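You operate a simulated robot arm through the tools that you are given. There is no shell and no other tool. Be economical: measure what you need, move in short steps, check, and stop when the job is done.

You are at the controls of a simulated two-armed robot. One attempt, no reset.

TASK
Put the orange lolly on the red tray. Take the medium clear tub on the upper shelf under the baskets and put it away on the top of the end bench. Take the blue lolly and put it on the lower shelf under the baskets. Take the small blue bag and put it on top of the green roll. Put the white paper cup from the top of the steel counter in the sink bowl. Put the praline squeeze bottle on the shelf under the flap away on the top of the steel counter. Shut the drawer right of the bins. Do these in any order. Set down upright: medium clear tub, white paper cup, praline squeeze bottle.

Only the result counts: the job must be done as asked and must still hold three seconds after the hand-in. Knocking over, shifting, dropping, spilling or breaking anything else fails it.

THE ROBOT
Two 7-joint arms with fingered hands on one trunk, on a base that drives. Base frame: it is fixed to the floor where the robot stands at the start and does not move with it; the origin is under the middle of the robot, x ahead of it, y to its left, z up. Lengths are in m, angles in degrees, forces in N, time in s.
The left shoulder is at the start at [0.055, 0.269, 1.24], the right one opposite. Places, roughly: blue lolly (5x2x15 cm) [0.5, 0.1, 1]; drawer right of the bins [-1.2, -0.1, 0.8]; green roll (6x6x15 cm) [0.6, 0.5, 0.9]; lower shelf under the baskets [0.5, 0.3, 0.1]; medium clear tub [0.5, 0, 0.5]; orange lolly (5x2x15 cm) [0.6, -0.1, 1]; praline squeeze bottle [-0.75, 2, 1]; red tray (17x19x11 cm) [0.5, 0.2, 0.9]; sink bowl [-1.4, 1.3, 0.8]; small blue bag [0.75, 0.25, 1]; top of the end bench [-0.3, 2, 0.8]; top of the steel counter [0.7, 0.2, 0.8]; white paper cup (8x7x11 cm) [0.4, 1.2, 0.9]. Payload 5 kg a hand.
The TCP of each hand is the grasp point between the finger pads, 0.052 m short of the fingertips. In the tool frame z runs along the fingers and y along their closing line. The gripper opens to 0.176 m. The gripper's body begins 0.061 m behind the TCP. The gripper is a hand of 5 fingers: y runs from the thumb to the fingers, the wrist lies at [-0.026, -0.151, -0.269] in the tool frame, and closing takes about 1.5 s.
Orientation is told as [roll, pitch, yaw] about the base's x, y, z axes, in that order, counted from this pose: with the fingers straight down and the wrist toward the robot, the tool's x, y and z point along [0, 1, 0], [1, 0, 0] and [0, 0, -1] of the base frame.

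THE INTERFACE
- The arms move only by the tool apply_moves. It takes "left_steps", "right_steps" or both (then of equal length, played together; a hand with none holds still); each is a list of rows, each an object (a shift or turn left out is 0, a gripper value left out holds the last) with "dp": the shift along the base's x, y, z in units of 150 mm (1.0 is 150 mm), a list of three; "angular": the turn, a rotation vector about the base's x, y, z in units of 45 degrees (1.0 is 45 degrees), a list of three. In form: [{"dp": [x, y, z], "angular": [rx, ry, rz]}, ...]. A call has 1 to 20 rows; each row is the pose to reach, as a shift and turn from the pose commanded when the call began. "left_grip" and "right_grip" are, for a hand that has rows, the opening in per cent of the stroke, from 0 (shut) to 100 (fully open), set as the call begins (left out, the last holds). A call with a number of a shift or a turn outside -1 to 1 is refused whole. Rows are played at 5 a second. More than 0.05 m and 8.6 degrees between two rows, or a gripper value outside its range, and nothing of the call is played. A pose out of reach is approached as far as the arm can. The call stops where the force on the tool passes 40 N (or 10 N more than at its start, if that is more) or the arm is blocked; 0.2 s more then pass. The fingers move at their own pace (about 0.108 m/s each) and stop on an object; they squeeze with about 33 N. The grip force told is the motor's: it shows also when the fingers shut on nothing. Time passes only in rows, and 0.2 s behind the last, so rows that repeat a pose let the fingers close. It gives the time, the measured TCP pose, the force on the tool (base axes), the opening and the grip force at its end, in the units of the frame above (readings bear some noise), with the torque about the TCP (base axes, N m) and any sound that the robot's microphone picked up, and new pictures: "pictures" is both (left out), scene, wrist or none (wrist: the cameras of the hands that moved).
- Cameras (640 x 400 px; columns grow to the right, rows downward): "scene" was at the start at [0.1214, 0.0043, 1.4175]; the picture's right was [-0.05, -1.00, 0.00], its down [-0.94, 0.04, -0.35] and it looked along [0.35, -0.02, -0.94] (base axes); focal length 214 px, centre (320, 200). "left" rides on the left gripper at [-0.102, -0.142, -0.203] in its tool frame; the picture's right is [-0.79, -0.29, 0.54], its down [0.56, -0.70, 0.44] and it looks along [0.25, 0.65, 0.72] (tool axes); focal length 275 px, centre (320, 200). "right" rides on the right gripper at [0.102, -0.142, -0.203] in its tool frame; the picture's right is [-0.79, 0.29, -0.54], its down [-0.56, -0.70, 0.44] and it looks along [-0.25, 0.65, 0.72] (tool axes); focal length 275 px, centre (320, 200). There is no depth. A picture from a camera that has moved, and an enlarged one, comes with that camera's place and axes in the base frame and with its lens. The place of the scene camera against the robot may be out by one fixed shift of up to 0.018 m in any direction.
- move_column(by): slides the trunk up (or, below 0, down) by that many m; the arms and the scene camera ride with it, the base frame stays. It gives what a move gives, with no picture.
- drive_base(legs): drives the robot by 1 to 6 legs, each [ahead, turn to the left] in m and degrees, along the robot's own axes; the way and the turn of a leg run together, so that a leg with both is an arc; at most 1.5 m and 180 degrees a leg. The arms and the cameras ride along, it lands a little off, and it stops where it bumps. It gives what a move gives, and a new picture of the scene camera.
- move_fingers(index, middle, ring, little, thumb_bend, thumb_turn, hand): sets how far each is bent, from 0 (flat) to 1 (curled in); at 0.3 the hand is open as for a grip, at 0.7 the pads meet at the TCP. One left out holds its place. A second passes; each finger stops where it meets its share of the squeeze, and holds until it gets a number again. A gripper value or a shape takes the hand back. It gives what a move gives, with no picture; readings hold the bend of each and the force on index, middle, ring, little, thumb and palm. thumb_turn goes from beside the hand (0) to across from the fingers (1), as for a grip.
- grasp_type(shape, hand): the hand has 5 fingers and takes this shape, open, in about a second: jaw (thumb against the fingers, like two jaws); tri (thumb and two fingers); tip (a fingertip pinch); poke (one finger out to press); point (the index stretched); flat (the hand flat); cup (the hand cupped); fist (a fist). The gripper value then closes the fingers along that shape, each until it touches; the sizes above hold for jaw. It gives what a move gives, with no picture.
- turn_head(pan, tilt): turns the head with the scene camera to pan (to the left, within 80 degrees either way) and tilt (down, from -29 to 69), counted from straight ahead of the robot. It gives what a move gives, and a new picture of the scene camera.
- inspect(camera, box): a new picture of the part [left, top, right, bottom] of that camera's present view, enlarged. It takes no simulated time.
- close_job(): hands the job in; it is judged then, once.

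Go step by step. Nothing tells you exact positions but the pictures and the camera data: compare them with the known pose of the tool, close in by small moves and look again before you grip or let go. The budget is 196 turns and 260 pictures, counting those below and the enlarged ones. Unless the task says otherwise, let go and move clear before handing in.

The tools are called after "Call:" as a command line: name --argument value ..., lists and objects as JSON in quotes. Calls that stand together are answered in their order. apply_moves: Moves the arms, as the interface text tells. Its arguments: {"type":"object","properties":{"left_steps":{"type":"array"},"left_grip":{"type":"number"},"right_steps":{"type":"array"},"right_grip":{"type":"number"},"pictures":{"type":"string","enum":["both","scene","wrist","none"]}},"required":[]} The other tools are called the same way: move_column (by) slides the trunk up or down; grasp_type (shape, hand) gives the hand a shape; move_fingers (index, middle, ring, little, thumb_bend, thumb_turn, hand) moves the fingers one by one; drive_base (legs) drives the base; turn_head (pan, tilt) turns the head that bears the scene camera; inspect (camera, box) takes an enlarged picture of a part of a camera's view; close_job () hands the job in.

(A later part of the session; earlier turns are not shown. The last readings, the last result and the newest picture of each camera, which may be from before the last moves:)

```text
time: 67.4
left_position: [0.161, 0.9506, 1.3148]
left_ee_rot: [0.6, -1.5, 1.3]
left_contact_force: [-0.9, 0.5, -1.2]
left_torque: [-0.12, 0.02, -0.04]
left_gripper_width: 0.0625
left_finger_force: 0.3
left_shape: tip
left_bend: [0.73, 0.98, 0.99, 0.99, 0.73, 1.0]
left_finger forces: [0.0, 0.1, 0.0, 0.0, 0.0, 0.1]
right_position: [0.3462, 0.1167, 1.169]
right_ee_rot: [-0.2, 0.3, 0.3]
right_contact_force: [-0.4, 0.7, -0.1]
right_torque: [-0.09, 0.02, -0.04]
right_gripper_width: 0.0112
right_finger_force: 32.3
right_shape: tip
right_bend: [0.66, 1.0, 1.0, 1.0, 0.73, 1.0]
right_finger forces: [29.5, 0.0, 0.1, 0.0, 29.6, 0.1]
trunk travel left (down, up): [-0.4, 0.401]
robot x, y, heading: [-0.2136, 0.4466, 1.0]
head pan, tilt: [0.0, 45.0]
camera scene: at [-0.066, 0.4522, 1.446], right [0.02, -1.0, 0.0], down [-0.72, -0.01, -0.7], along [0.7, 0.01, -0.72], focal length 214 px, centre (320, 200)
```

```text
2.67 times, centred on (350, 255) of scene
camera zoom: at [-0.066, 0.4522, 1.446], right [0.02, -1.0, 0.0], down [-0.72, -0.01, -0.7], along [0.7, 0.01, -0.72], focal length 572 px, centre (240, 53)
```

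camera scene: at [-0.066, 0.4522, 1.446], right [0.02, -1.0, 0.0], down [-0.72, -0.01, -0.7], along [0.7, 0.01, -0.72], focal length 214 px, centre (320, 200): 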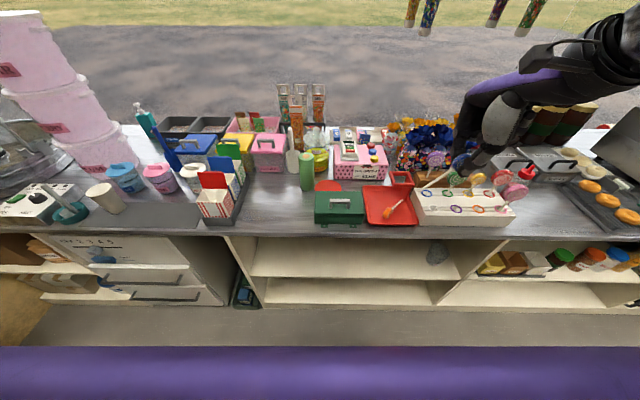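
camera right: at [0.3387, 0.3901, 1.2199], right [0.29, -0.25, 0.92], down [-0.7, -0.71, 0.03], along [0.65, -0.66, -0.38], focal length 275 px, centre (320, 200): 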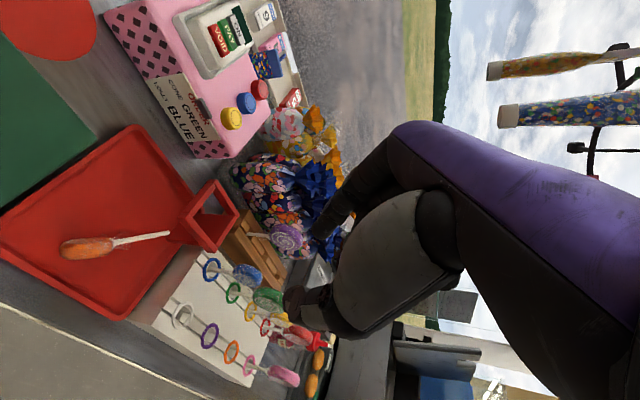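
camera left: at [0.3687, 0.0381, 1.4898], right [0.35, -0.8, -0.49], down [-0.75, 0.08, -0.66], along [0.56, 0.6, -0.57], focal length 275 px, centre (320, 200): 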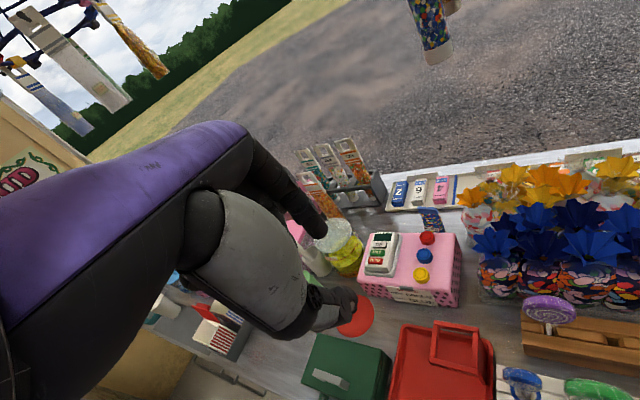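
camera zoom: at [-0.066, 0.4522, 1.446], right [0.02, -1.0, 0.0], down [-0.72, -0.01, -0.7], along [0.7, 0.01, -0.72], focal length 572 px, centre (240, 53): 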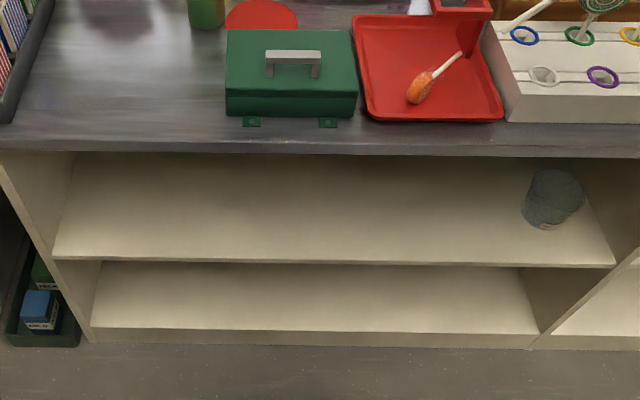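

Blue lolly is held. Shelves: counter edge x≈0.345, shelf front ≈0.38, upper shelf z≈0.45, lower ≈0.10. I back up a bit and lower the trunk for the lower shelf.

Call:
drive_base --legs '[[-0.13, -1]]'

Call:
apply_moves --right_steps '[{"dp": [-0.25, 0, 0]}, {"dp": [-0.5, 0, 0]}, {"dp": [-0.7, 0, 0]}, {"dp": [-0.7, 0, 0]}]' --pictures "none"

Call:
move_column --by -0.4

Call:
turn_head --pan -10 --tilt 40

```text
time: 68.9
left_position: [0.0364, 0.9426, 1.3166]
left_ee_rot: [0.7, -1.7, 0.4]
left_contact_force: [-2.4, 0.3, -0.9]
left_torque: [0.0, -0.19, 0.04]
left_gripper_width: 0.0621
left_finger_force: 0.1
left_shape: tip
left_bend: [0.73, 0.98, 0.99, 0.99, 0.73, 1.0]
left_finger forces: [0.0, 0.0, 0.1, 0.1, 0.0, 0.0]
right_position: [0.2088, 0.1058, 1.1701]
right_ee_rot: [-0.3, 0.2, -0.7]
right_contact_force: [-1.1, -1.3, 0.9]
right_torque: [0.05, -0.17, -0.03]
right_gripper_width: 0.0111
right_finger_force: 33.1
right_shape: tip
right_bend: [0.66, 1.0, 1.0, 1.0, 0.73, 1.0]
right_finger forces: [29.6, 0.1, 0.0, 0.0, 29.6, 0.0]
trunk travel left (down, up): [-0.4, 0.401]
robot x, y, heading: [-0.3386, 0.4419, -0.4]
head pan, tilt: [0.0, 45.0]
camera scene: at [-0.199, 0.4467, 1.4462], right [0.0, -1.0, 0.0], down [-0.72, 0.0, -0.7], along [0.7, 0.0, -0.72], focal length 214 px, centre (320, 200)
```

scene: 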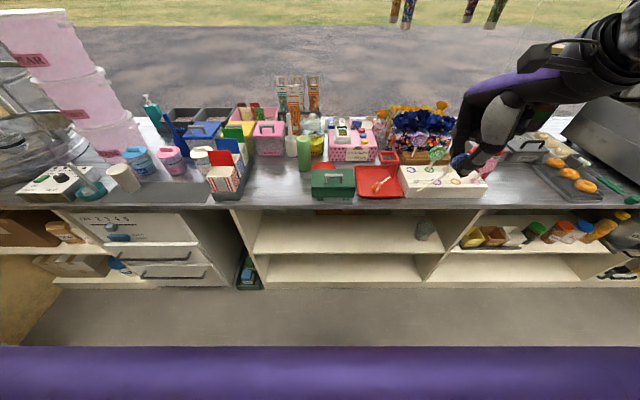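

```text
time: 69.9
left_position: [0.0226, 0.9424, 1.3201]
left_ee_rot: [0.6, -2.3, 0.4]
left_contact_force: [0.3, 0.6, -0.1]
left_torque: [-0.06, 0.08, -0.01]
left_gripper_width: 0.0619
left_finger_force: 0.0
left_shape: tip
left_bend: [0.73, 0.98, 0.99, 0.99, 0.73, 1.0]
left_finger forces: [0.1, 0.0, 0.1, 0.0, 0.0, 0.0]
right_position: [0.1316, 0.1054, 1.2074]
right_ee_rot: [-0.4, -0.3, -0.7]
right_contact_force: [0.7, 0.2, -0.2]
right_torque: [-0.03, 0.09, 0.0]
right_gripper_width: 0.0112
right_finger_force: 32.9
right_shape: tip
right_bend: [0.66, 1.0, 1.0, 1.0, 0.73, 1.0]
right_finger forces: [31.6, 0.1, 0.0, 0.0, 31.6, 0.0]
right hand out of reach, approached as far as the arm can: row 2, 3, 4
trunk travel left (down, up): [-0.4, 0.401]
robot x, y, heading: [-0.3455, 0.4416, -0.2]
head pan, tilt: [0.0, 45.0]
```

```text
time: 73.7
left_position: [0.0309, 0.9428, 0.912]
left_ee_rot: [0.8, -0.4, 0.4]
left_contact_force: [-0.1, -0.1, 1.9]
left_torque: [0.05, -0.04, -0.01]
left_gripper_width: 0.0619
left_finger_force: 0.0
left_shape: tip
left_bend: [0.73, 0.98, 0.99, 0.99, 0.73, 1.0]
left_finger forces: [0.0, 0.0, 0.0, 0.0, 0.0, 0.0]
right_position: [0.1829, 0.105, 0.6334]
right_ee_rot: [-0.4, 22.5, -0.8]
right_contact_force: [-0.9, -0.1, -0.1]
right_torque: [0.01, -0.07, 0.03]
right_gripper_width: 0.0111
right_finger_force: 33.0
right_shape: tip
right_bend: [0.66, 1.0, 1.0, 1.0, 0.73, 1.0]
right_finger forces: [31.6, 0.0, 0.1, 0.0, 31.4, 0.0]
trunk travel left (down, up): [0.0, 0.801]
robot x, y, heading: [-0.3449, 0.4364, -0.0]
head pan, tilt: [0.0, 45.0]
```

```text
time: 74.4
left_position: [0.0319, 0.9425, 0.9121]
left_ee_rot: [0.7, -0.4, 0.5]
left_contact_force: [0.1, -0.2, -0.3]
left_torque: [0.03, 0.01, -0.01]
left_gripper_width: 0.0622
left_finger_force: 0.0
left_shape: tip
left_bend: [0.73, 0.98, 0.99, 0.99, 0.73, 1.0]
left_finger forces: [0.1, 0.0, 0.1, 0.1, 0.0, 0.1]
right_position: [0.1823, 0.104, 0.6336]
right_ee_rot: [-0.5, 22.7, -0.9]
right_contact_force: [0.1, 0.5, -0.3]
right_torque: [0.02, 0.0, 0.02]
right_gripper_width: 0.0111
right_finger_force: 32.8
right_shape: tip
right_bend: [0.66, 1.0, 1.0, 1.0, 0.73, 1.0]
right_finger forces: [31.6, 0.0, 0.1, 0.0, 31.5, 0.0]
trunk travel left (down, up): [0.0, 0.801]
robot x, y, heading: [-0.3462, 0.4416, -0.3]
head pan, tilt: [-10.0, 40.0]
camera scene: at [-0.0394, 0.4319, 1.0295], right [-0.17, -0.98, 0.0], down [-0.64, 0.11, -0.76], along [0.74, -0.13, -0.65], focal length 214 px, centre (320, 200)
```

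scene: 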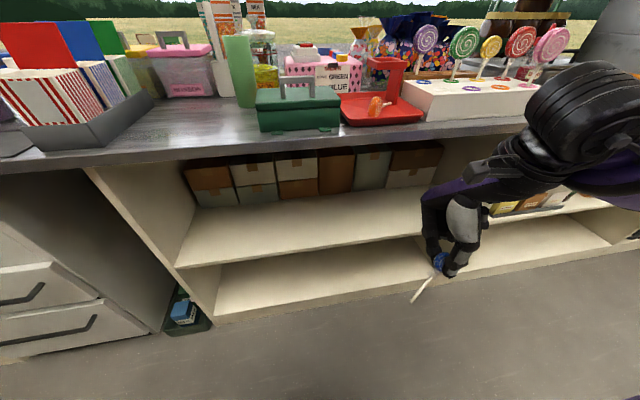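

Trunk is low. I bring the right hand down and pitch the fingers forward toward the lower shelf.

Call:
apply_moves --right_steps '[{"dp": [0.0, 0.1, -0.2], "angular": [0, -0.15, 0]}, {"dp": [0, 0.2, -0.4], "angular": [0, -0.3, 0]}, {"dp": [0, 0.3, -0.6], "angular": [0, -0.45, 0]}, {"dp": [0, 0.4, -0.8], "angular": [0, -0.6, 0]}, {"dp": [0, 0.5, -1.0], "angular": [0, -0.75, 0]}, {"dp": [0, 0.6, -1.0], "angular": [0, -0.9, 0]}, {"dp": [0, 0.7, -1.0], "angular": [0, -1.0, 0]}]' --pictures "none"

Call:
apply_moves --right_steps '[{"dp": [0.0, 0.1, -0.2], "angular": [0, -0.15, 0]}, {"dp": [0, 0.1, -0.4], "angular": [0, -0.3, 0]}, {"dp": [0, 0.1, -0.6], "angular": [0, -0.45, 0]}, {"dp": [0, 0.1, -0.8], "angular": [0, -0.5, 0]}, {"dp": [0.1, 0.1, -1.0], "angular": [0, -0.5, 0]}, {"dp": [0.1, 0.1, -1.0], "angular": [0, -0.5, 0]}]'

```text
time: 76.2
left_position: [0.017, 0.9416, 0.92]
left_ee_rot: [0.8, -1.4, 0.6]
left_contact_force: [-1.9, -1.3, 2.6]
left_torque: [0.25, -0.18, 0.02]
left_gripper_width: 0.062
left_finger_force: 0.0
left_shape: tip
left_bend: [0.73, 0.98, 0.99, 0.99, 0.73, 1.0]
left_finger forces: [0.1, 0.0, 0.0, 0.0, 0.0, 0.0]
right_position: [0.1783, 0.3988, 0.4015]
right_ee_rot: [21.9, -5.8, -11.9]
right_contact_force: [-0.1, -1.2, 2.3]
right_torque: [-0.06, 0.1, 0.03]
right_gripper_width: 0.0112
right_finger_force: 33.0
right_shape: tip
right_bend: [0.66, 1.0, 1.0, 1.0, 0.73, 1.0]
right_finger forces: [30.4, 0.1, 0.0, 0.0, 30.4, 0.0]
right hand out of reach, approached as far as the arm can: row 1, 2, 3, 4, 5, 6, 7
trunk travel left (down, up): [0.0, 0.801]
robot x, y, heading: [-0.3445, 0.4387, -0.1]
head pan, tilt: [-10.0, 40.0]
stopped in row 7 (right hand): the arm was blocked; the commanded pose is now the measured one
```

```text
time: 76.7
left_position: [0.0132, 0.9304, 0.9217]
left_ee_rot: [2.0, -1.3, -1.6]
left_contact_force: [2.7, -2.1, 0.1]
left_torque: [0.28, 0.31, 0.0]
left_gripper_width: 0.062
left_finger_force: 0.0
left_shape: tip
left_bend: [0.73, 0.98, 0.99, 0.99, 0.73, 1.0]
left_finger forces: [0.0, 0.1, 0.0, 0.1, 0.0, 0.0]
right_position: [0.1942, 0.3624, 0.3636]
right_ee_rot: [23.1, -13.0, -19.1]
right_contact_force: [2.2, -1.9, -2.9]
right_torque: [0.38, -0.01, 0.22]
right_gripper_width: 0.0111
right_finger_force: 32.7
right_shape: tip
right_bend: [0.66, 1.0, 1.0, 1.0, 0.73, 1.0]
right_finger forces: [30.3, 0.0, 0.0, 0.0, 30.3, 0.0]
trunk travel left (down, up): [0.0, 0.801]
robot x, y, heading: [-0.3459, 0.4391, -1.4]
head pan, tilt: [-10.0, 40.0]
stopped in row 2 (left hand): the force on the tool passed its limit at 91 N (the readings are from after the stop); the commanded pose is now the measured one
camera scene: at [-0.0448, 0.4268, 1.0302], right [-0.19, -0.98, 0.0], down [-0.64, 0.12, -0.76], along [0.74, -0.15, -0.65], focal length 214 px, centre (320, 200)
camera right: at [0.0192, 0.4371, 0.5506], right [-0.08, -0.97, 0.24], down [-0.62, -0.14, -0.77], along [0.78, -0.22, -0.59], focal length 275 px, centre (320, 200)
```

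scene: 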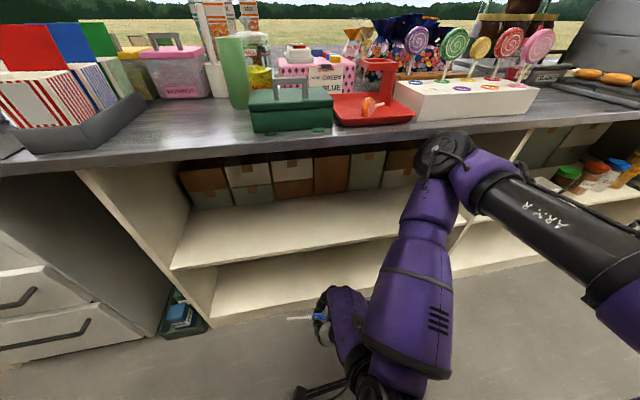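
right: 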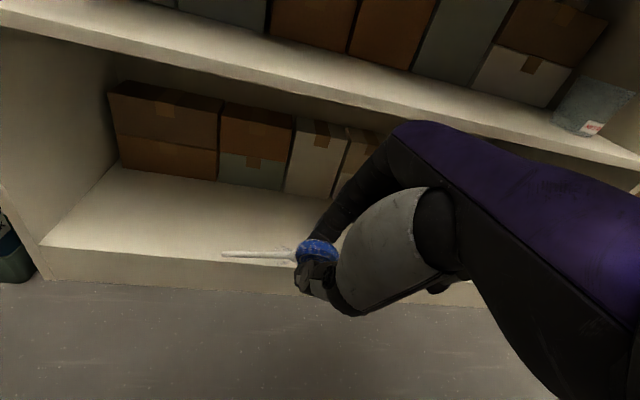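

The elbow is close to the counter edge. I back off 0.15 m and try to stretch the hand forward toward the shelf from there.

Call:
drive_base --legs '[[-0.15, 1]]'

Call:
apply_moves --right_steps '[{"dp": [0.1, -0.1, -0.1], "angular": [-0.1, -0.1, 0.1]}, {"dp": [0.2, -0.2, -0.2], "angular": [-0.2, -0.2, 0.2]}, {"dp": [0.4, -0.3, -0.3], "angular": [-0.3, -0.3, 0.3]}, {"dp": [0.6, -0.4, -0.4], "angular": [-0.4, -0.4, 0.4]}, {"dp": [0.8, -0.5, -0.5], "angular": [-0.5, -0.5, 0.4]}, {"dp": [0.9, -0.5, -0.6], "angular": [-0.5, -0.6, 0.4]}, {"dp": [0.9, -0.5, -0.6], "angular": [-0.5, -0.6, 0.4]}]'

```text
time: 78.4
left_position: [-0.1434, 0.9397, 0.9242]
left_ee_rot: [2.0, -1.4, -0.3]
left_contact_force: [-0.1, -0.2, -0.1]
left_torque: [0.0, 0.04, 0.0]
left_gripper_width: 0.0622
left_finger_force: 0.0
left_shape: tip
left_bend: [0.73, 0.98, 0.99, 0.99, 0.73, 1.0]
left_finger forces: [0.0, 0.0, 0.1, 0.0, 0.0, 0.0]
right_position: [0.0508, 0.373, 0.3625]
right_ee_rot: [23.2, -13.1, -18.2]
right_contact_force: [-0.7, 0.4, 0.4]
right_torque: [0.0, -0.01, 0.02]
right_gripper_width: 0.0111
right_finger_force: 33.6
right_shape: tip
right_bend: [0.66, 1.0, 1.0, 1.0, 0.73, 1.0]
right_finger forces: [30.3, 0.1, 0.0, 0.0, 30.3, 0.1]
trunk travel left (down, up): [0.0, 0.801]
robot x, y, heading: [-0.4958, 0.4412, 0.1]
head pan, tilt: [-10.0, 40.0]
camera scene: at [-0.1902, 0.4343, 1.0295], right [-0.17, -0.98, 0.0], down [-0.64, 0.11, -0.76], along [0.75, -0.13, -0.65], focal length 214 px, centre (320, 200)
```

scene: 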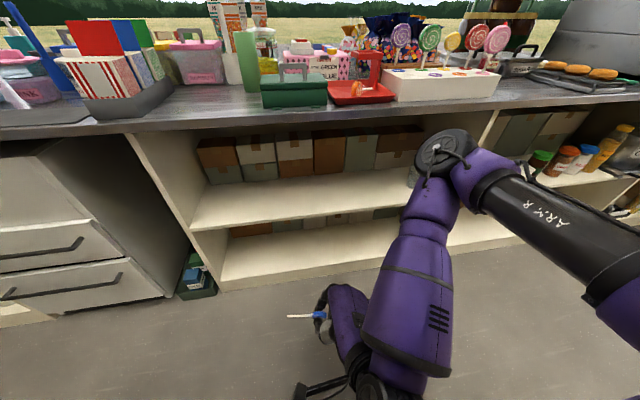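

```text
time: 80.0
left_position: [-0.1548, 0.9396, 0.928]
left_ee_rot: [2.1, -2.3, -0.3]
left_contact_force: [-0.4, 0.0, -0.3]
left_torque: [-0.09, -0.01, 0.01]
left_gripper_width: 0.0621
left_finger_force: 0.1
left_shape: tip
left_bend: [0.73, 0.98, 0.99, 0.99, 0.73, 1.0]
left_finger forces: [0.1, 0.0, 0.0, 0.1, 0.0, 0.0]
right_position: [0.154, 0.4248, 0.3789]
right_ee_rot: [-2.0, -38.2, 8.2]
right_contact_force: [-0.3, 0.2, -1.3]
right_torque: [0.0, 0.01, -0.04]
right_gripper_width: 0.0111
right_finger_force: 33.0
right_shape: tip
right_bend: [0.66, 1.0, 1.0, 1.0, 0.73, 1.0]
right_finger forces: [30.1, 0.0, 0.0, 0.0, 30.2, 0.0]
right hand out of reach, approached as far as the arm can: row 2, 3, 4, 5, 6, 7
trunk travel left (down, up): [0.0, 0.801]
robot x, y, heading: [-0.4961, 0.4407, 0.1]
head pan, tilt: [-10.0, 40.0]
camera scene: at [-0.1903, 0.4346, 1.0295], right [-0.17, -0.98, 0.0], down [-0.64, 0.11, -0.76], along [0.75, -0.13, -0.65], focal length 214 px, centre (320, 200)
camera right: at [-0.0949, 0.4972, 0.4482], right [-0.01, -0.78, 0.62], down [-0.21, -0.61, -0.77], along [0.98, -0.14, -0.15], focal length 275 px, centre (320, 200)
```

scene: 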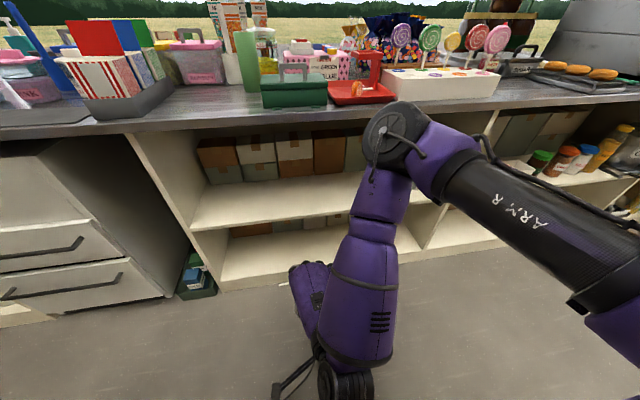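
right: 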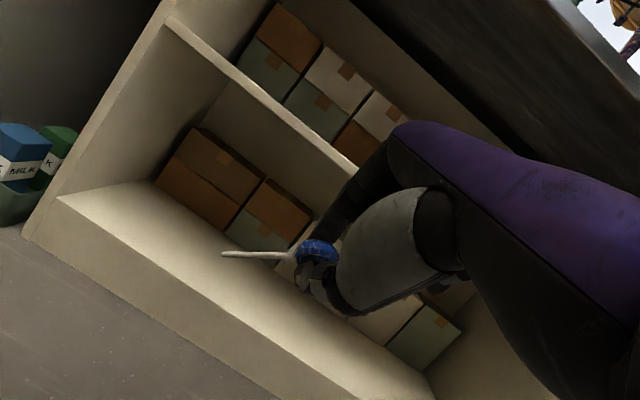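

The elbow is folded up because the target lay too far left. I swing the hand to the right (y≈0.08), its natural side.

Call:
apply_moves --right_steps '[{"dp": [0, -0.25, 0]}, {"dp": [0, -0.5, 0]}, {"dp": [0, -0.75, 0]}, {"dp": [0, -1.0, 0]}]' --pictures "none"

Call:
apply_moves --right_steps '[{"dp": [0, -0.25, 0]}, {"dp": [0, -0.5, 0], "angular": [0, 0, -0.1]}, {"dp": [0, -0.75, 0], "angular": [0, 0, -0.2]}, {"dp": [0, -1.0, 0], "angular": [0, 0, -0.2]}, {"dp": [0, -1.0, -0.2], "angular": [0, 0, -0.2]}, {"dp": [0, -1.0, -0.4], "angular": [0, 0, -0.2]}]'

```text
time: 81.0
left_position: [-0.1565, 0.9379, 0.9269]
left_ee_rot: [2.1, -2.3, -0.4]
left_contact_force: [0.3, -1.5, 0.8]
left_torque: [0.22, 0.06, 0.01]
left_gripper_width: 0.0619
left_finger_force: 0.1
left_shape: tip
left_bend: [0.73, 0.98, 0.99, 0.99, 0.73, 1.0]
left_finger forces: [0.1, 0.0, 0.0, 0.1, 0.0, 0.0]
right_position: [0.1362, 0.3485, 0.4347]
right_ee_rot: [-2.8, -36.9, 6.7]
right_contact_force: [-1.1, -0.7, -0.7]
right_torque: [0.05, -0.06, 0.04]
right_gripper_width: 0.011
right_finger_force: 32.7
right_shape: tip
right_bend: [0.66, 1.0, 1.0, 1.0, 0.73, 1.0]
right_finger forces: [30.1, 0.1, 0.1, 0.0, 30.2, 0.0]
right hand out of reach, approached as far as the arm can: row 1, 2, 3, 4
trunk travel left (down, up): [0.0, 0.801]
robot x, y, heading: [-0.4991, 0.4409, 0.1]
head pan, tilt: [-10.0, 40.0]
```

```text
time: 82.4
left_position: [-0.1537, 0.9379, 0.9274]
left_ee_rot: [2.1, -2.1, -0.3]
left_contact_force: [0.5, -2.4, 0.2]
left_torque: [0.24, 0.22, 0.03]
left_gripper_width: 0.0621
left_finger_force: 0.1
left_shape: tip
left_bend: [0.73, 0.98, 0.99, 0.99, 0.73, 1.0]
left_finger forces: [0.0, 0.1, 0.1, 0.0, 0.0, 0.0]
right_position: [0.1644, 0.2785, 0.4214]
right_ee_rot: [-2.9, -35.5, -2.3]
right_contact_force: [0.9, -1.8, -2.0]
right_torque: [0.11, 0.03, 0.15]
right_gripper_width: 0.0108
right_finger_force: 33.1
right_shape: tip
right_bend: [0.66, 1.0, 1.0, 1.0, 0.73, 1.0]
right_finger forces: [29.9, 0.1, 0.1, 0.0, 30.2, 0.0]
right hand out of reach, approached as far as the arm can: row 1, 2, 3, 4, 5, 6
trunk travel left (down, up): [0.0, 0.801]
robot x, y, heading: [-0.4963, 0.4409, -0.1]
head pan, tilt: [-10.0, 40.0]
camera scene: at [-0.1895, 0.4332, 1.0289], right [-0.17, -0.98, 0.0], down [-0.64, 0.11, -0.76], along [0.74, -0.13, -0.65], focal length 214 px, centre (320, 200)
camera right: at [-0.0607, 0.3997, 0.4988], right [-0.13, -0.76, 0.64], down [-0.35, -0.57, -0.75], along [0.93, -0.33, -0.19], focal length 275 px, centre (320, 200)
```

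scene: 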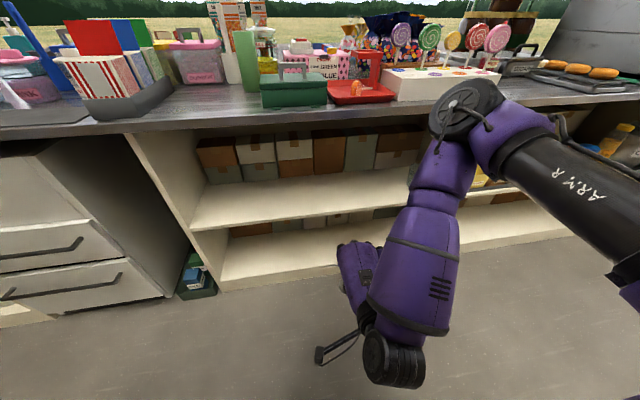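
right: 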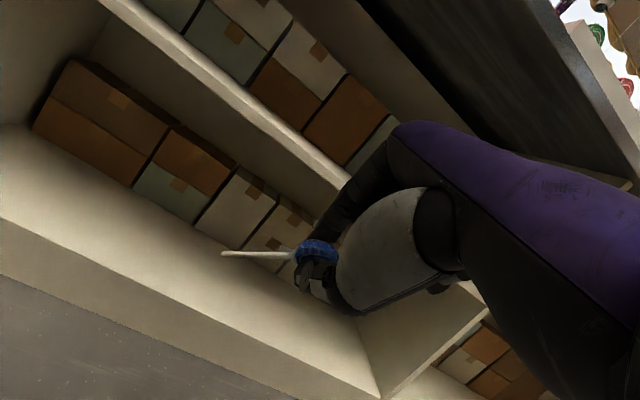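

The arm sits in a bad elbow branch. I raise the trunk, bring the hand back to a natural stretched pose, and then come down again.

Call:
move_column --by 0.4

Call:
apply_moves --right_steps '[{"dp": [0, -0.2, 0.2], "angular": [0.01, 0.15, 0]}, {"dp": [0, -0.4, 0.4], "angular": [0.02, 0.3, 0]}, {"dp": [0, -0.6, 0.6], "angular": [0.03, 0.45, 0]}, {"dp": [0.05, -0.8, 0.8], "angular": [0.04, 0.6, 0]}, {"dp": [0.1, -1, 1], "angular": [0.05, 0.75, 0]}, {"dp": [0.1, -1, 1], "angular": [0.06, 0.8, 0]}]' --pictures "scene"

```text
time: 86.2
left_position: [-0.1554, 0.9382, 1.3266]
left_ee_rot: [2.1, -2.1, -0.2]
left_contact_force: [-0.1, -0.7, -0.2]
left_torque: [0.0, -0.01, 0.02]
left_gripper_width: 0.0623
left_finger_force: 0.0
left_shape: tip
left_bend: [0.73, 0.98, 0.99, 0.99, 0.73, 1.0]
left_finger forces: [0.0, 0.0, 0.0, 0.0, 0.0, 0.0]
right_position: [0.1942, 0.2786, 1.0324]
right_ee_rot: [-1.7, -54.5, -3.5]
right_contact_force: [-0.5, 0.7, -0.5]
right_torque: [-0.02, -0.03, 0.0]
right_gripper_width: 0.0108
right_finger_force: 33.0
right_shape: tip
right_bend: [0.66, 1.0, 1.0, 1.0, 0.73, 1.0]
right_finger forces: [30.0, 0.0, 0.0, 0.0, 30.3, 0.1]
trunk travel left (down, up): [-0.4, 0.401]
robot x, y, heading: [-0.4943, 0.4389, 0.1]
head pan, tilt: [-10.0, 40.0]
```

```text
time: 87.6
left_position: [-0.154, 0.9408, 1.3263]
left_ee_rot: [2.0, -2.1, -0.3]
left_contact_force: [0.6, 1.9, -1.8]
left_torque: [-0.31, 0.03, -0.05]
left_gripper_width: 0.0622
left_finger_force: 0.1
left_shape: tip
left_bend: [0.73, 0.98, 0.99, 0.99, 0.73, 1.0]
left_finger forces: [0.1, 0.1, 0.1, 0.0, 0.1, 0.0]
right_position: [0.2086, 0.1311, 1.1841]
right_ee_rot: [-1.3, -18.4, -3.7]
right_contact_force: [0.7, 3.1, -0.1]
right_torque: [-0.26, 0.1, -0.13]
right_gripper_width: 0.011
right_finger_force: 32.7
right_shape: tip
right_bend: [0.66, 1.0, 1.0, 1.0, 0.73, 1.0]
right_finger forces: [30.2, 0.1, 0.0, 0.0, 30.3, 0.0]
trunk travel left (down, up): [-0.4, 0.401]
robot x, y, heading: [-0.4952, 0.4404, 0.1]
head pan, tilt: [-10.0, 40.0]
camera scene: at [-0.345, 0.4369, 1.4531], right [-0.17, -0.99, 0.0], down [-0.64, 0.11, -0.76], along [0.75, -0.13, -0.65], focal length 214 px, centre (320, 200)
```

scene: 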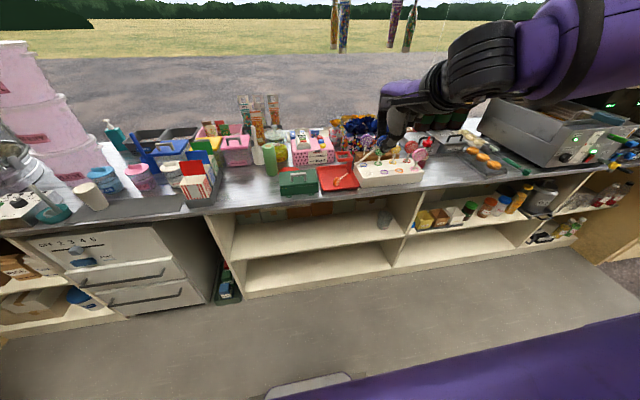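

The arm is in a natural pose again. I lower the trunk now with the hand clear in front of the counter.

Call:
move_column --by -0.4

Call:
apply_moves --right_steps '[{"dp": [0, -0.1, -0.2]}, {"dp": [0, -0.2, -0.4]}, {"dp": [0, -0.2, -0.6]}, {"dp": [0, -0.2, -0.8]}, {"dp": [0, -0.2, -1.0]}]' --pictures "none"

Call:
apply_moves --right_steps '[{"dp": [0, 0, -0.2]}, {"dp": [0, 0, -0.4]}, {"dp": [0, 0, -0.6]}, {"dp": [0, 0, -0.8]}, {"dp": [0, 0, -1.0]}]'

```text
time: 91.4
left_position: [-0.1548, 0.9401, 0.9292]
left_ee_rot: [2.1, -2.2, -0.5]
left_contact_force: [-1.0, -0.2, 1.1]
left_torque: [0.03, -0.02, 0.02]
left_gripper_width: 0.0619
left_finger_force: 0.1
left_shape: tip
left_bend: [0.73, 0.98, 0.99, 0.99, 0.73, 1.0]
left_finger forces: [0.0, 0.0, 0.0, 0.0, 0.0, 0.1]
right_position: [0.2072, 0.1283, 0.7825]
right_ee_rot: [-1.2, -18.6, -3.8]
right_contact_force: [-0.5, 0.1, 0.5]
right_torque: [-0.01, -0.02, 0.01]
right_gripper_width: 0.0108
right_finger_force: 32.7
right_shape: tip
right_bend: [0.66, 1.0, 1.0, 1.0, 0.73, 1.0]
right_finger forces: [30.1, 0.0, 0.0, 0.0, 30.3, 0.0]
trunk travel left (down, up): [0.0, 0.801]
robot x, y, heading: [-0.4976, 0.4427, -0.0]
head pan, tilt: [-10.0, 40.0]
```

```text
time: 92.6
left_position: [-0.1547, 0.9395, 0.9273]
left_ee_rot: [2.1, -2.2, -0.5]
left_contact_force: [0.9, -1.0, -0.4]
left_torque: [0.07, 0.06, -0.03]
left_gripper_width: 0.0619
left_finger_force: 0.1
left_shape: tip
left_bend: [0.73, 0.98, 0.99, 0.99, 0.73, 1.0]
left_finger forces: [0.1, 0.0, 0.0, 0.1, 0.0, 0.0]
right_position: [0.2411, 0.1018, 0.6337]
right_ee_rot: [-1.2, -18.3, -3.8]
right_contact_force: [0.1, 0.3, -0.6]
right_torque: [0.02, 0.04, 0.0]
right_gripper_width: 0.0111
right_finger_force: 32.9
right_shape: tip
right_bend: [0.66, 1.0, 1.0, 1.0, 0.73, 1.0]
right_finger forces: [30.1, 0.0, 0.1, 0.0, 30.2, 0.0]
right hand out of reach, approached as far as the arm can: row 1, 2, 3, 4, 5
trunk travel left (down, up): [0.0, 0.801]
robot x, y, heading: [-0.4987, 0.4414, 0.0]
head pan, tilt: [-10.0, 40.0]
```

```text
time: 93.8
left_position: [-0.1567, 0.9385, 0.9285]
left_ee_rot: [2.0, -2.2, -0.4]
left_contact_force: [-3.6, 2.7, -0.7]
left_torque: [-0.27, -0.35, -0.03]
left_gripper_width: 0.0622
left_finger_force: 0.0
left_shape: tip
left_bend: [0.73, 0.98, 0.99, 0.99, 0.73, 1.0]
left_finger forces: [0.0, 0.0, 0.0, 0.1, 0.0, 0.1]
right_position: [0.2411, 0.0998, 0.5045]
right_ee_rot: [-1.3, -18.5, -3.7]
right_contact_force: [-5.4, 2.7, -2.6]
right_torque: [-0.21, -0.54, -0.21]
right_gripper_width: 0.0107
right_finger_force: 33.8
right_shape: tip
right_bend: [0.66, 1.0, 1.0, 1.0, 0.73, 1.0]
right_finger forces: [30.3, 0.0, 0.1, 0.1, 30.4, 0.1]
right hand out of reach, approached as far as the arm can: row 5
trunk travel left (down, up): [0.0, 0.801]
robot x, y, heading: [-0.4966, 0.4413, -0.0]
head pan, tilt: [-10.0, 40.0]
camera scene: at [-0.1918, 0.4354, 1.0305], right [-0.17, -0.99, 0.0], down [-0.64, 0.11, -0.76], along [0.75, -0.13, -0.65], focal length 214 px, centre (320, 200)
camera right: at [0.0501, 0.2176, 0.6489], right [0.04, -0.78, 0.62], down [-0.57, -0.53, -0.63], along [0.82, -0.32, -0.47], focal length 275 px, centre (320, 200)
```

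scene: 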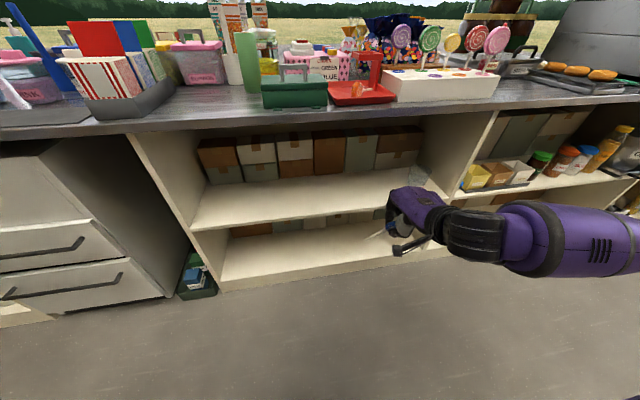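
right: 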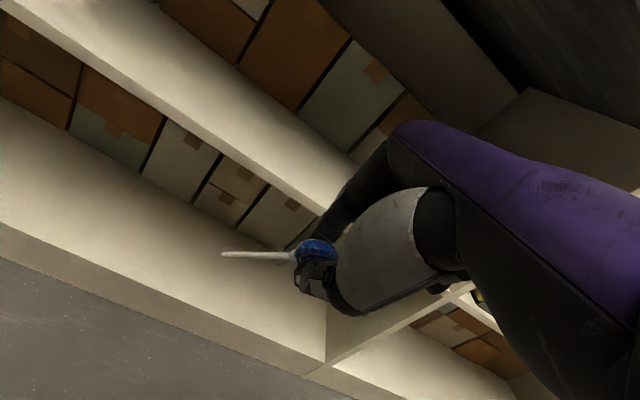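

Good natural configuration now. Continue down and pitch more forward.

Call:
apply_moves --right_steps '[{"dp": [0, 0.05, -0.2], "angular": [0, -0.1, 0]}, {"dp": [0, 0.1, -0.4], "angular": [0, -0.2, 0]}, {"dp": [0, 0.2, -0.6], "angular": [0, -0.3, 0]}, {"dp": [0, 0.3, -0.8], "angular": [0, -0.4, 0]}, {"dp": [0, 0.3, -1.0], "angular": [0, -0.45, 0]}, {"dp": [0, 0.3, -1.0], "angular": [0, -0.45, 0]}]' --pictures "none"

Call:
apply_moves --right_steps '[{"dp": [0, 0, -0.2]}, {"dp": [0.1, 0, -0.4]}, {"dp": [0.3, 0.1, -0.5]}, {"dp": [0.5, 0.2, -0.6]}, {"dp": [0.7, 0.2, -0.6]}, {"dp": [0.9, 0.2, -0.6]}, {"dp": [0.9, 0.2, -0.6]}]'

```text
time: 95.2
left_position: [-0.1565, 0.9379, 0.929]
left_ee_rot: [2.1, -2.4, -0.5]
left_contact_force: [-2.7, -2.2, 3.4]
left_torque: [0.38, -0.36, 0.14]
left_gripper_width: 0.0621
left_finger_force: 0.2
left_shape: tip
left_bend: [0.73, 0.98, 0.99, 0.99, 0.73, 1.0]
left_finger forces: [0.0, 0.0, 0.0, 0.0, 0.1, 0.0]
right_position: [0.2245, 0.1922, 0.4569]
right_ee_rot: [4.4, -14.4, -6.8]
right_contact_force: [0.3, -0.5, 1.3]
right_torque: [0.04, 0.04, 0.09]
right_gripper_width: 0.011
right_finger_force: 33.0
right_shape: tip
right_bend: [0.66, 1.0, 1.0, 1.0, 0.73, 1.0]
right_finger forces: [30.3, 0.0, 0.1, 0.1, 30.3, 0.0]
right hand out of reach, approached as far as the arm can: row 1, 2, 3, 4, 5, 6
trunk travel left (down, up): [0.0, 0.801]
robot x, y, heading: [-0.4968, 0.4452, 0.0]
head pan, tilt: [-10.0, 40.0]
```

```text
time: 96.0
left_position: [-0.1718, 0.9413, 0.9348]
left_ee_rot: [2.1, -3.4, -0.2]
left_contact_force: [-5.7, 2.4, 1.2]
left_torque: [-0.19, -0.72, 0.09]
left_gripper_width: 0.0622
left_finger_force: 0.1
left_shape: tip
left_bend: [0.73, 0.98, 0.99, 0.99, 0.73, 1.0]
left_finger forces: [0.0, 0.0, 0.0, 0.0, 0.0, 0.0]
right_position: [0.2102, 0.2065, 0.3415]
right_ee_rot: [4.1, -9.3, -6.9]
right_contact_force: [-0.8, -2.1, 2.9]
right_torque: [0.07, -0.01, 0.01]
right_gripper_width: 0.011
right_finger_force: 32.7
right_shape: tip
right_bend: [0.66, 1.0, 1.0, 1.0, 0.73, 1.0]
right_finger forces: [31.6, 0.0, 0.1, 0.1, 31.6, 0.1]
trunk travel left (down, up): [0.0, 0.801]
robot x, y, heading: [-0.495, 0.4412, 0.2]
head pan, tilt: [-10.0, 40.0]
stopped in row 4 (right hand): the force on the tool passed its limit at 60 N (the readings are from after the stop); the commanded pose is now the measured one
camera scene: at [-0.1939, 0.4351, 1.0315], right [-0.17, -0.98, 0.0], down [-0.64, 0.11, -0.76], along [0.75, -0.13, -0.65], focal length 214 px, centre (320, 200)
camera right: at [0.047, 0.3136, 0.5246], right [0.11, -0.85, 0.52], down [-0.67, -0.45, -0.59], along [0.73, -0.29, -0.62], focal length 275 px, centre (320, 200)
```

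scene: 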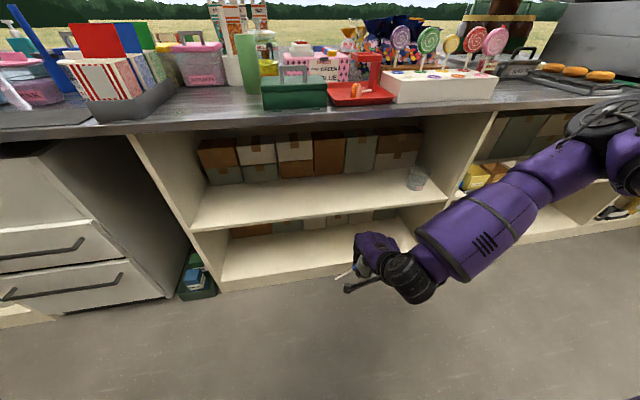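
right: 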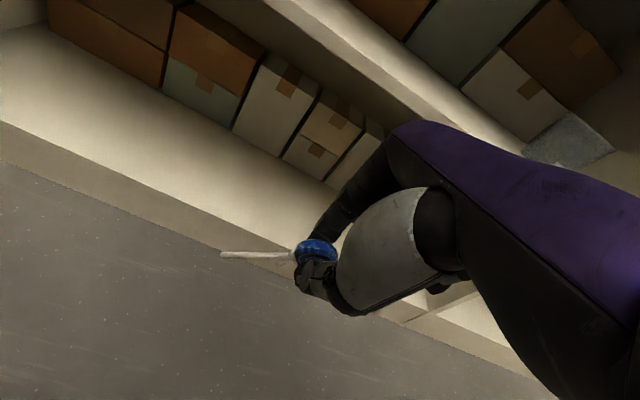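

I lower further keeping this orientation, then I can drive the base forward to enter the bay.

Call:
apply_moves --right_steps '[{"dp": [0, -0.05, -0.1]}, {"dp": [0, -0.1, -0.2]}, {"dp": [0, -0.15, -0.3]}, {"dp": [0, -0.2, -0.4]}, {"dp": [0, -0.2, -0.5]}, {"dp": [0, -0.2, -0.6]}, {"dp": [0, -0.2, -0.6]}]'

```text
time: 97.6
left_position: [-0.1669, 0.9394, 0.9324]
left_ee_rot: [2.0, -3.0, -0.3]
left_contact_force: [0.1, -0.4, -0.5]
left_torque: [-0.04, 0.0, 0.01]
left_gripper_width: 0.062
left_finger_force: 0.1
left_shape: tip
left_bend: [0.73, 0.98, 0.99, 0.99, 0.73, 1.0]
left_finger forces: [0.1, 0.0, 0.0, 0.0, 0.0, 0.0]
right_position: [0.2301, 0.2007, 0.2651]
right_ee_rot: [2.6, -7.8, -8.0]
right_contact_force: [-0.5, -0.5, 0.6]
right_torque: [-0.01, 0.01, -0.01]
right_gripper_width: 0.0108
right_finger_force: 32.6
right_shape: tip
right_bend: [0.66, 1.0, 1.0, 1.0, 0.73, 1.0]
right_finger forces: [31.6, 0.1, 0.0, 0.0, 31.5, 0.1]
right hand out of reach, approached as far as the arm can: row 2, 3, 4, 5, 6, 7
trunk travel left (down, up): [0.0, 0.801]
robot x, y, heading: [-0.4956, 0.4432, 0.2]
head pan, tilt: [-10.0, 40.0]
camera scene: at [-0.1904, 0.4344, 1.0297], right [-0.17, -0.98, 0.0], down [-0.64, 0.11, -0.76], along [0.75, -0.13, -0.65], focal length 214 px, centre (320, 200)
camera right: at [0.0737, 0.3149, 0.4513], right [0.1, -0.84, 0.54], down [-0.7, -0.44, -0.56], along [0.71, -0.32, -0.63], focal length 275 px, centre (320, 200)
```

scene: 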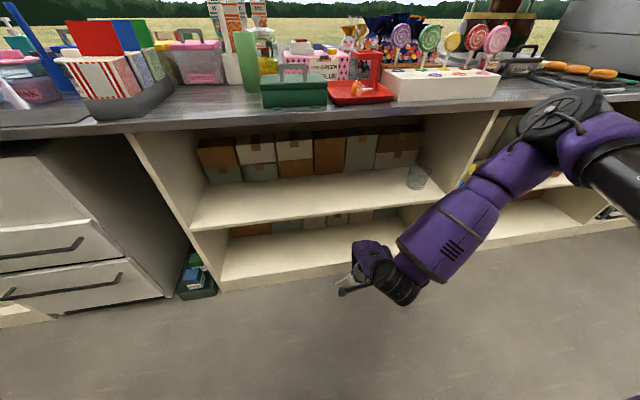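
right: 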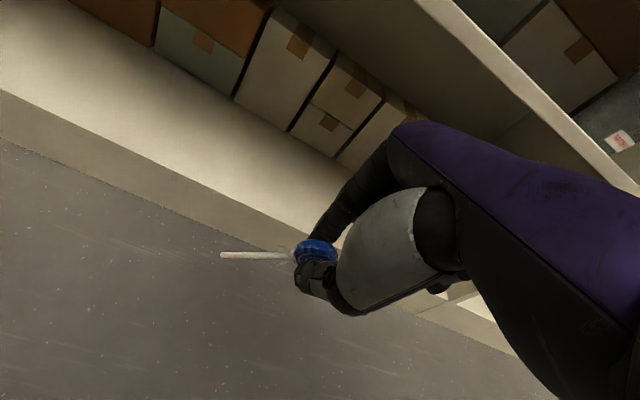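

I'll stretch the hand forward into the bay in small steps and watch the elbow.

Call:
apply_moves --right_steps '[{"dp": [0.15, 0, 0]}, {"dp": [0.3, 0, 0]}, {"dp": [0.45, 0, 0]}, {"dp": [0.6, 0, 0]}, {"dp": [0.75, 0, 0]}, {"dp": [0.75, 0, 0]}]'

```text
time: 99.0
left_position: [-0.1671, 0.939, 0.9321]
left_ee_rot: [2.1, -2.9, -0.3]
left_contact_force: [0.0, 0.2, 0.4]
left_torque: [-0.04, 0.01, -0.02]
left_gripper_width: 0.0623
left_finger_force: 0.0
left_shape: tip
left_bend: [0.73, 0.98, 0.99, 0.99, 0.73, 1.0]
left_finger forces: [0.1, 0.0, 0.0, 0.1, 0.0, 0.1]
right_position: [0.3397, 0.199, 0.2672]
right_ee_rot: [4.1, -9.3, -7.0]
right_contact_force: [-1.4, 0.5, 0.3]
right_torque: [0.0, -0.02, 0.0]
right_gripper_width: 0.0108
right_finger_force: 33.0
right_shape: tip
right_bend: [0.66, 1.0, 1.0, 1.0, 0.73, 1.0]
right_finger forces: [31.5, 0.1, 0.0, 0.1, 31.6, 0.0]
right hand out of reach, approached as far as the arm can: row 1, 2
trunk travel left (down, up): [0.0, 0.801]
robot x, y, heading: [-0.4945, 0.4428, -0.1]
head pan, tilt: [-10.0, 40.0]
camera scene: at [-0.1902, 0.4343, 1.0295], right [-0.17, -0.98, 0.0], down [-0.64, 0.11, -0.76], along [0.75, -0.13, -0.65], focal length 214 px, centre (320, 200)
camera right: at [0.1773, 0.3067, 0.451], right [0.1, -0.85, 0.52], down [-0.68, -0.45, -0.59], along [0.73, -0.29, -0.62], focal length 275 px, centre (320, 200)
```

scene: 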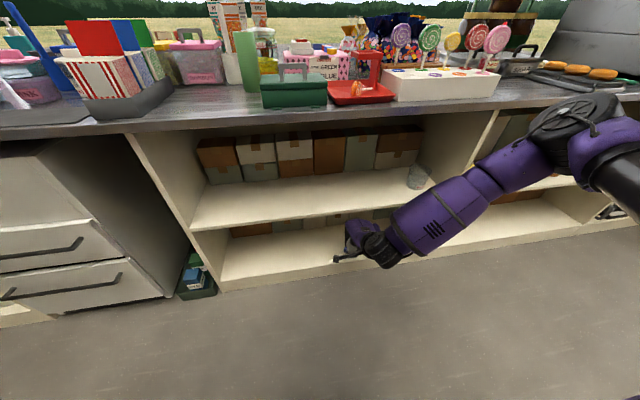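
right: 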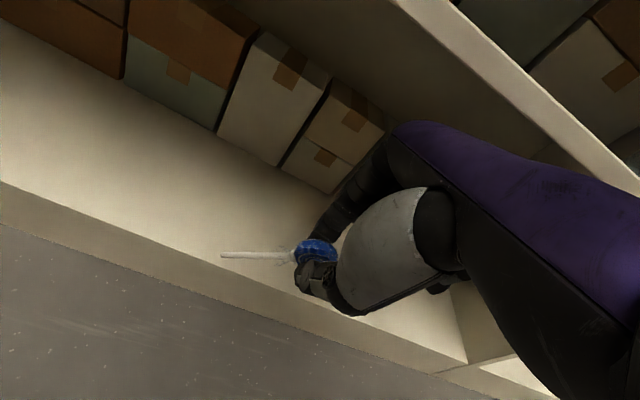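

Working. I lower to z≈0.2 first and then go forward with a bit more pitch.

Call:
apply_moves --right_steps '[{"dp": [0, 0, -0.15]}, {"dp": [0, 0, -0.3]}, {"dp": [0.05, 0, -0.42], "angular": [0, -0.05, 0]}, {"dp": [0.2, 0, -0.45], "angular": [0, -0.1, 0]}, {"dp": [0.4, 0, -0.45], "angular": [0, -0.2, 0]}, {"dp": [0.6, 0, -0.45], "angular": [0, -0.3, 0]}, {"dp": [0.75, 0, -0.45], "angular": [0, -0.3, 0]}, {"dp": [0.75, 0, -0.45], "angular": [0, -0.3, 0]}]'

```text
time: 100.8
left_position: [-0.1666, 0.9387, 0.9329]
left_ee_rot: [2.1, -3.0, -0.3]
left_contact_force: [-0.6, -0.5, 0.0]
left_torque: [0.17, -0.01, 0.03]
left_gripper_width: 0.062
left_finger_force: 0.1
left_shape: tip
left_bend: [0.73, 0.98, 0.99, 0.99, 0.73, 1.0]
left_finger forces: [0.0, 0.1, 0.0, 0.0, 0.0, 0.0]
right_position: [0.471, 0.2388, 0.222]
right_ee_rot: [3.1, -19.6, -9.6]
right_contact_force: [-1.0, -0.1, -1.9]
right_torque: [-0.01, -0.18, -0.08]
right_gripper_width: 0.0106
right_finger_force: 33.0
right_shape: tip
right_bend: [0.66, 1.0, 1.0, 1.0, 0.73, 1.0]
right_finger forces: [29.3, 0.1, 0.0, 0.0, 29.3, 0.0]
right hand out of reach, approached as far as the arm can: row 2, 3, 4, 5, 6, 7, 8
trunk travel left (down, up): [0.0, 0.801]
robot x, y, heading: [-0.497, 0.4419, 0.2]
head pan, tilt: [-10.0, 40.0]
camera scene: at [-0.19, 0.4339, 1.0294], right [-0.17, -0.98, 0.0], down [-0.64, 0.11, -0.76], along [0.74, -0.13, -0.65], focal length 214 px, centre (320, 200)
camera right: at [0.2854, 0.3617, 0.3697], right [-0.04, -0.83, 0.56], down [-0.59, -0.44, -0.68], along [0.81, -0.35, -0.47], focal length 275 px, centre (320, 200)
```

scene: 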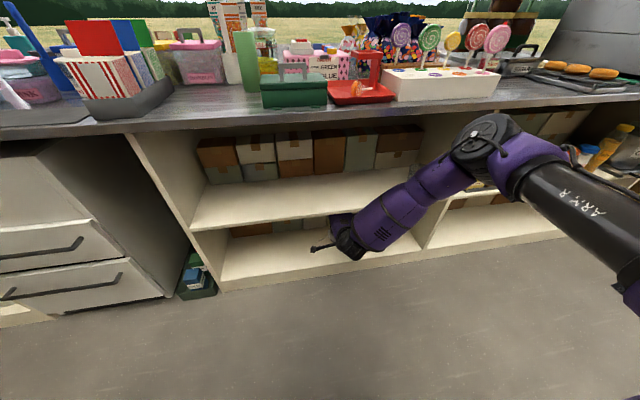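
right: 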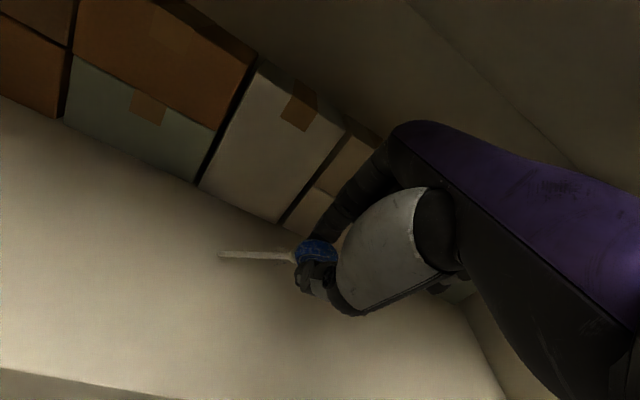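

The hand is inside the lower bay. I lower toward contact with the shelf board.

Call:
apply_moves --right_steps '[{"dp": [0, 0, -0.1]}, {"dp": [0, 0, -0.2]}, {"dp": [0, 0, -0.3]}, {"dp": [0, 0, -0.35]}, {"dp": [0, 0, -0.35]}]' --pictures "wrist"

```text
time: 102.0
left_position: [-0.1664, 0.9393, 0.933]
left_ee_rot: [2.1, -2.9, -0.4]
left_contact_force: [0.5, 0.0, 0.0]
left_torque: [0.02, -0.02, -0.02]
left_gripper_width: 0.0625
left_finger_force: 0.0
left_shape: tip
left_bend: [0.73, 0.98, 0.99, 0.99, 0.73, 1.0]
left_finger forces: [0.1, 0.1, 0.1, 0.0, 0.0, 0.0]
right_position: [0.4767, 0.2447, 0.1733]
right_ee_rot: [2.8, -19.2, -10.2]
right_contact_force: [0.5, -0.4, 1.4]
right_torque: [0.2, -0.04, -0.01]
right_gripper_width: 0.0114
right_finger_force: 33.1
right_shape: tip
right_bend: [0.71, 1.0, 1.0, 1.0, 0.73, 1.0]
right_finger forces: [27.4, 0.1, 0.0, 0.0, 26.7, 0.0]
right hand out of reach, approached as far as the arm can: row 3, 4, 5
trunk travel left (down, up): [0.0, 0.801]
robot x, y, heading: [-0.497, 0.4401, -0.3]
head pan, tilt: [-10.0, 40.0]
camera right: at [0.2924, 0.3712, 0.3221], right [-0.04, -0.82, 0.57], down [-0.6, -0.44, -0.67], along [0.8, -0.37, -0.47], focal length 275 px, centre (320, 200)
```

right: 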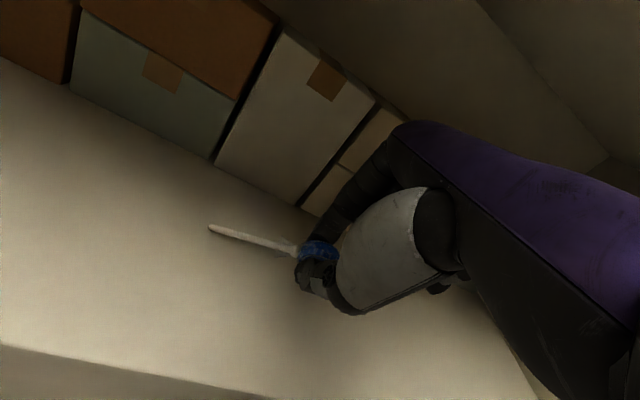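

The stick has touched and is nearly flat on the board. Release.

Call:
apply_moves --right_steps '[{"dp": [0, 0, 0]}, {"dp": [0, 0, 0]}, {"dp": [0, 0, 0]}, {"dp": [0, 0, 0]}]' --right_grip 40 --pictures "none"

Call:
apply_moves --right_steps '[{"dp": [0, 0, 0.15]}, {"dp": [0, 0, 0.3]}, {"dp": [0, 0, 0.35]}, {"dp": [0, 0, 0.35]}]' --pictures "wrist"

```text
time: 103.0
left_position: [-0.1659, 0.9388, 0.933]
left_ee_rot: [2.1, -2.8, -0.5]
left_contact_force: [-0.7, 0.6, -0.3]
left_torque: [0.02, -0.03, -0.01]
left_gripper_width: 0.0623
left_finger_force: 0.0
left_shape: tip
left_bend: [0.73, 0.98, 0.99, 0.99, 0.73, 1.0]
left_finger forces: [0.1, 0.1, 0.0, 0.0, 0.1, 0.0]
right_position: [0.4754, 0.2448, 0.1736]
right_ee_rot: [2.6, -19.1, -10.3]
right_contact_force: [-0.7, -1.2, 0.6]
right_torque: [-0.01, -0.03, 0.02]
right_gripper_width: 0.0695
right_finger_force: 0.0
right_shape: tip
right_bend: [0.73, 0.98, 0.99, 0.99, 0.73, 1.0]
right_finger forces: [0.0, 0.0, 0.0, 0.0, 0.1, 0.0]
trunk travel left (down, up): [0.0, 0.801]
robot x, y, heading: [-0.4934, 0.442, 0.2]
head pan, tilt: [-10.0, 40.0]
```

```text
time: 104.0
left_position: [-0.1656, 0.9388, 0.9319]
left_ee_rot: [2.2, -2.9, -0.3]
left_contact_force: [-0.1, 0.0, -1.2]
left_torque: [0.02, 0.04, 0.0]
left_gripper_width: 0.0619
left_finger_force: 0.0
left_shape: tip
left_bend: [0.73, 0.98, 0.99, 0.99, 0.73, 1.0]
left_finger forces: [0.1, 0.1, 0.1, 0.0, 0.1, 0.1]
right_position: [0.4764, 0.245, 0.2244]
right_ee_rot: [3.2, -19.7, -9.7]
right_contact_force: [1.4, 0.3, 0.6]
right_torque: [-0.02, -0.01, -0.04]
right_gripper_width: 0.0697
right_finger_force: 0.0
right_shape: tip
right_bend: [0.73, 0.98, 0.99, 0.99, 0.73, 1.0]
right_finger forces: [0.0, 0.1, 0.0, 0.0, 0.0, 0.0]
trunk travel left (down, up): [0.0, 0.801]
robot x, y, heading: [-0.4933, 0.4409, 0.1]
head pan, tilt: [-10.0, 40.0]
camera right: at [0.2899, 0.369, 0.3724], right [-0.04, -0.83, 0.56], down [-0.58, -0.44, -0.68], along [0.81, -0.35, -0.47], focal length 275 px, centre (320, 200)
```

right: 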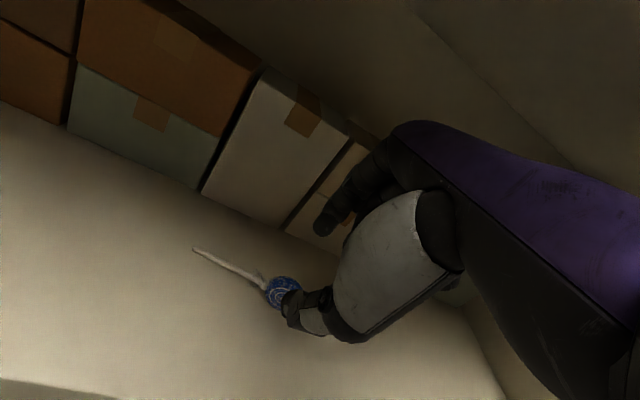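

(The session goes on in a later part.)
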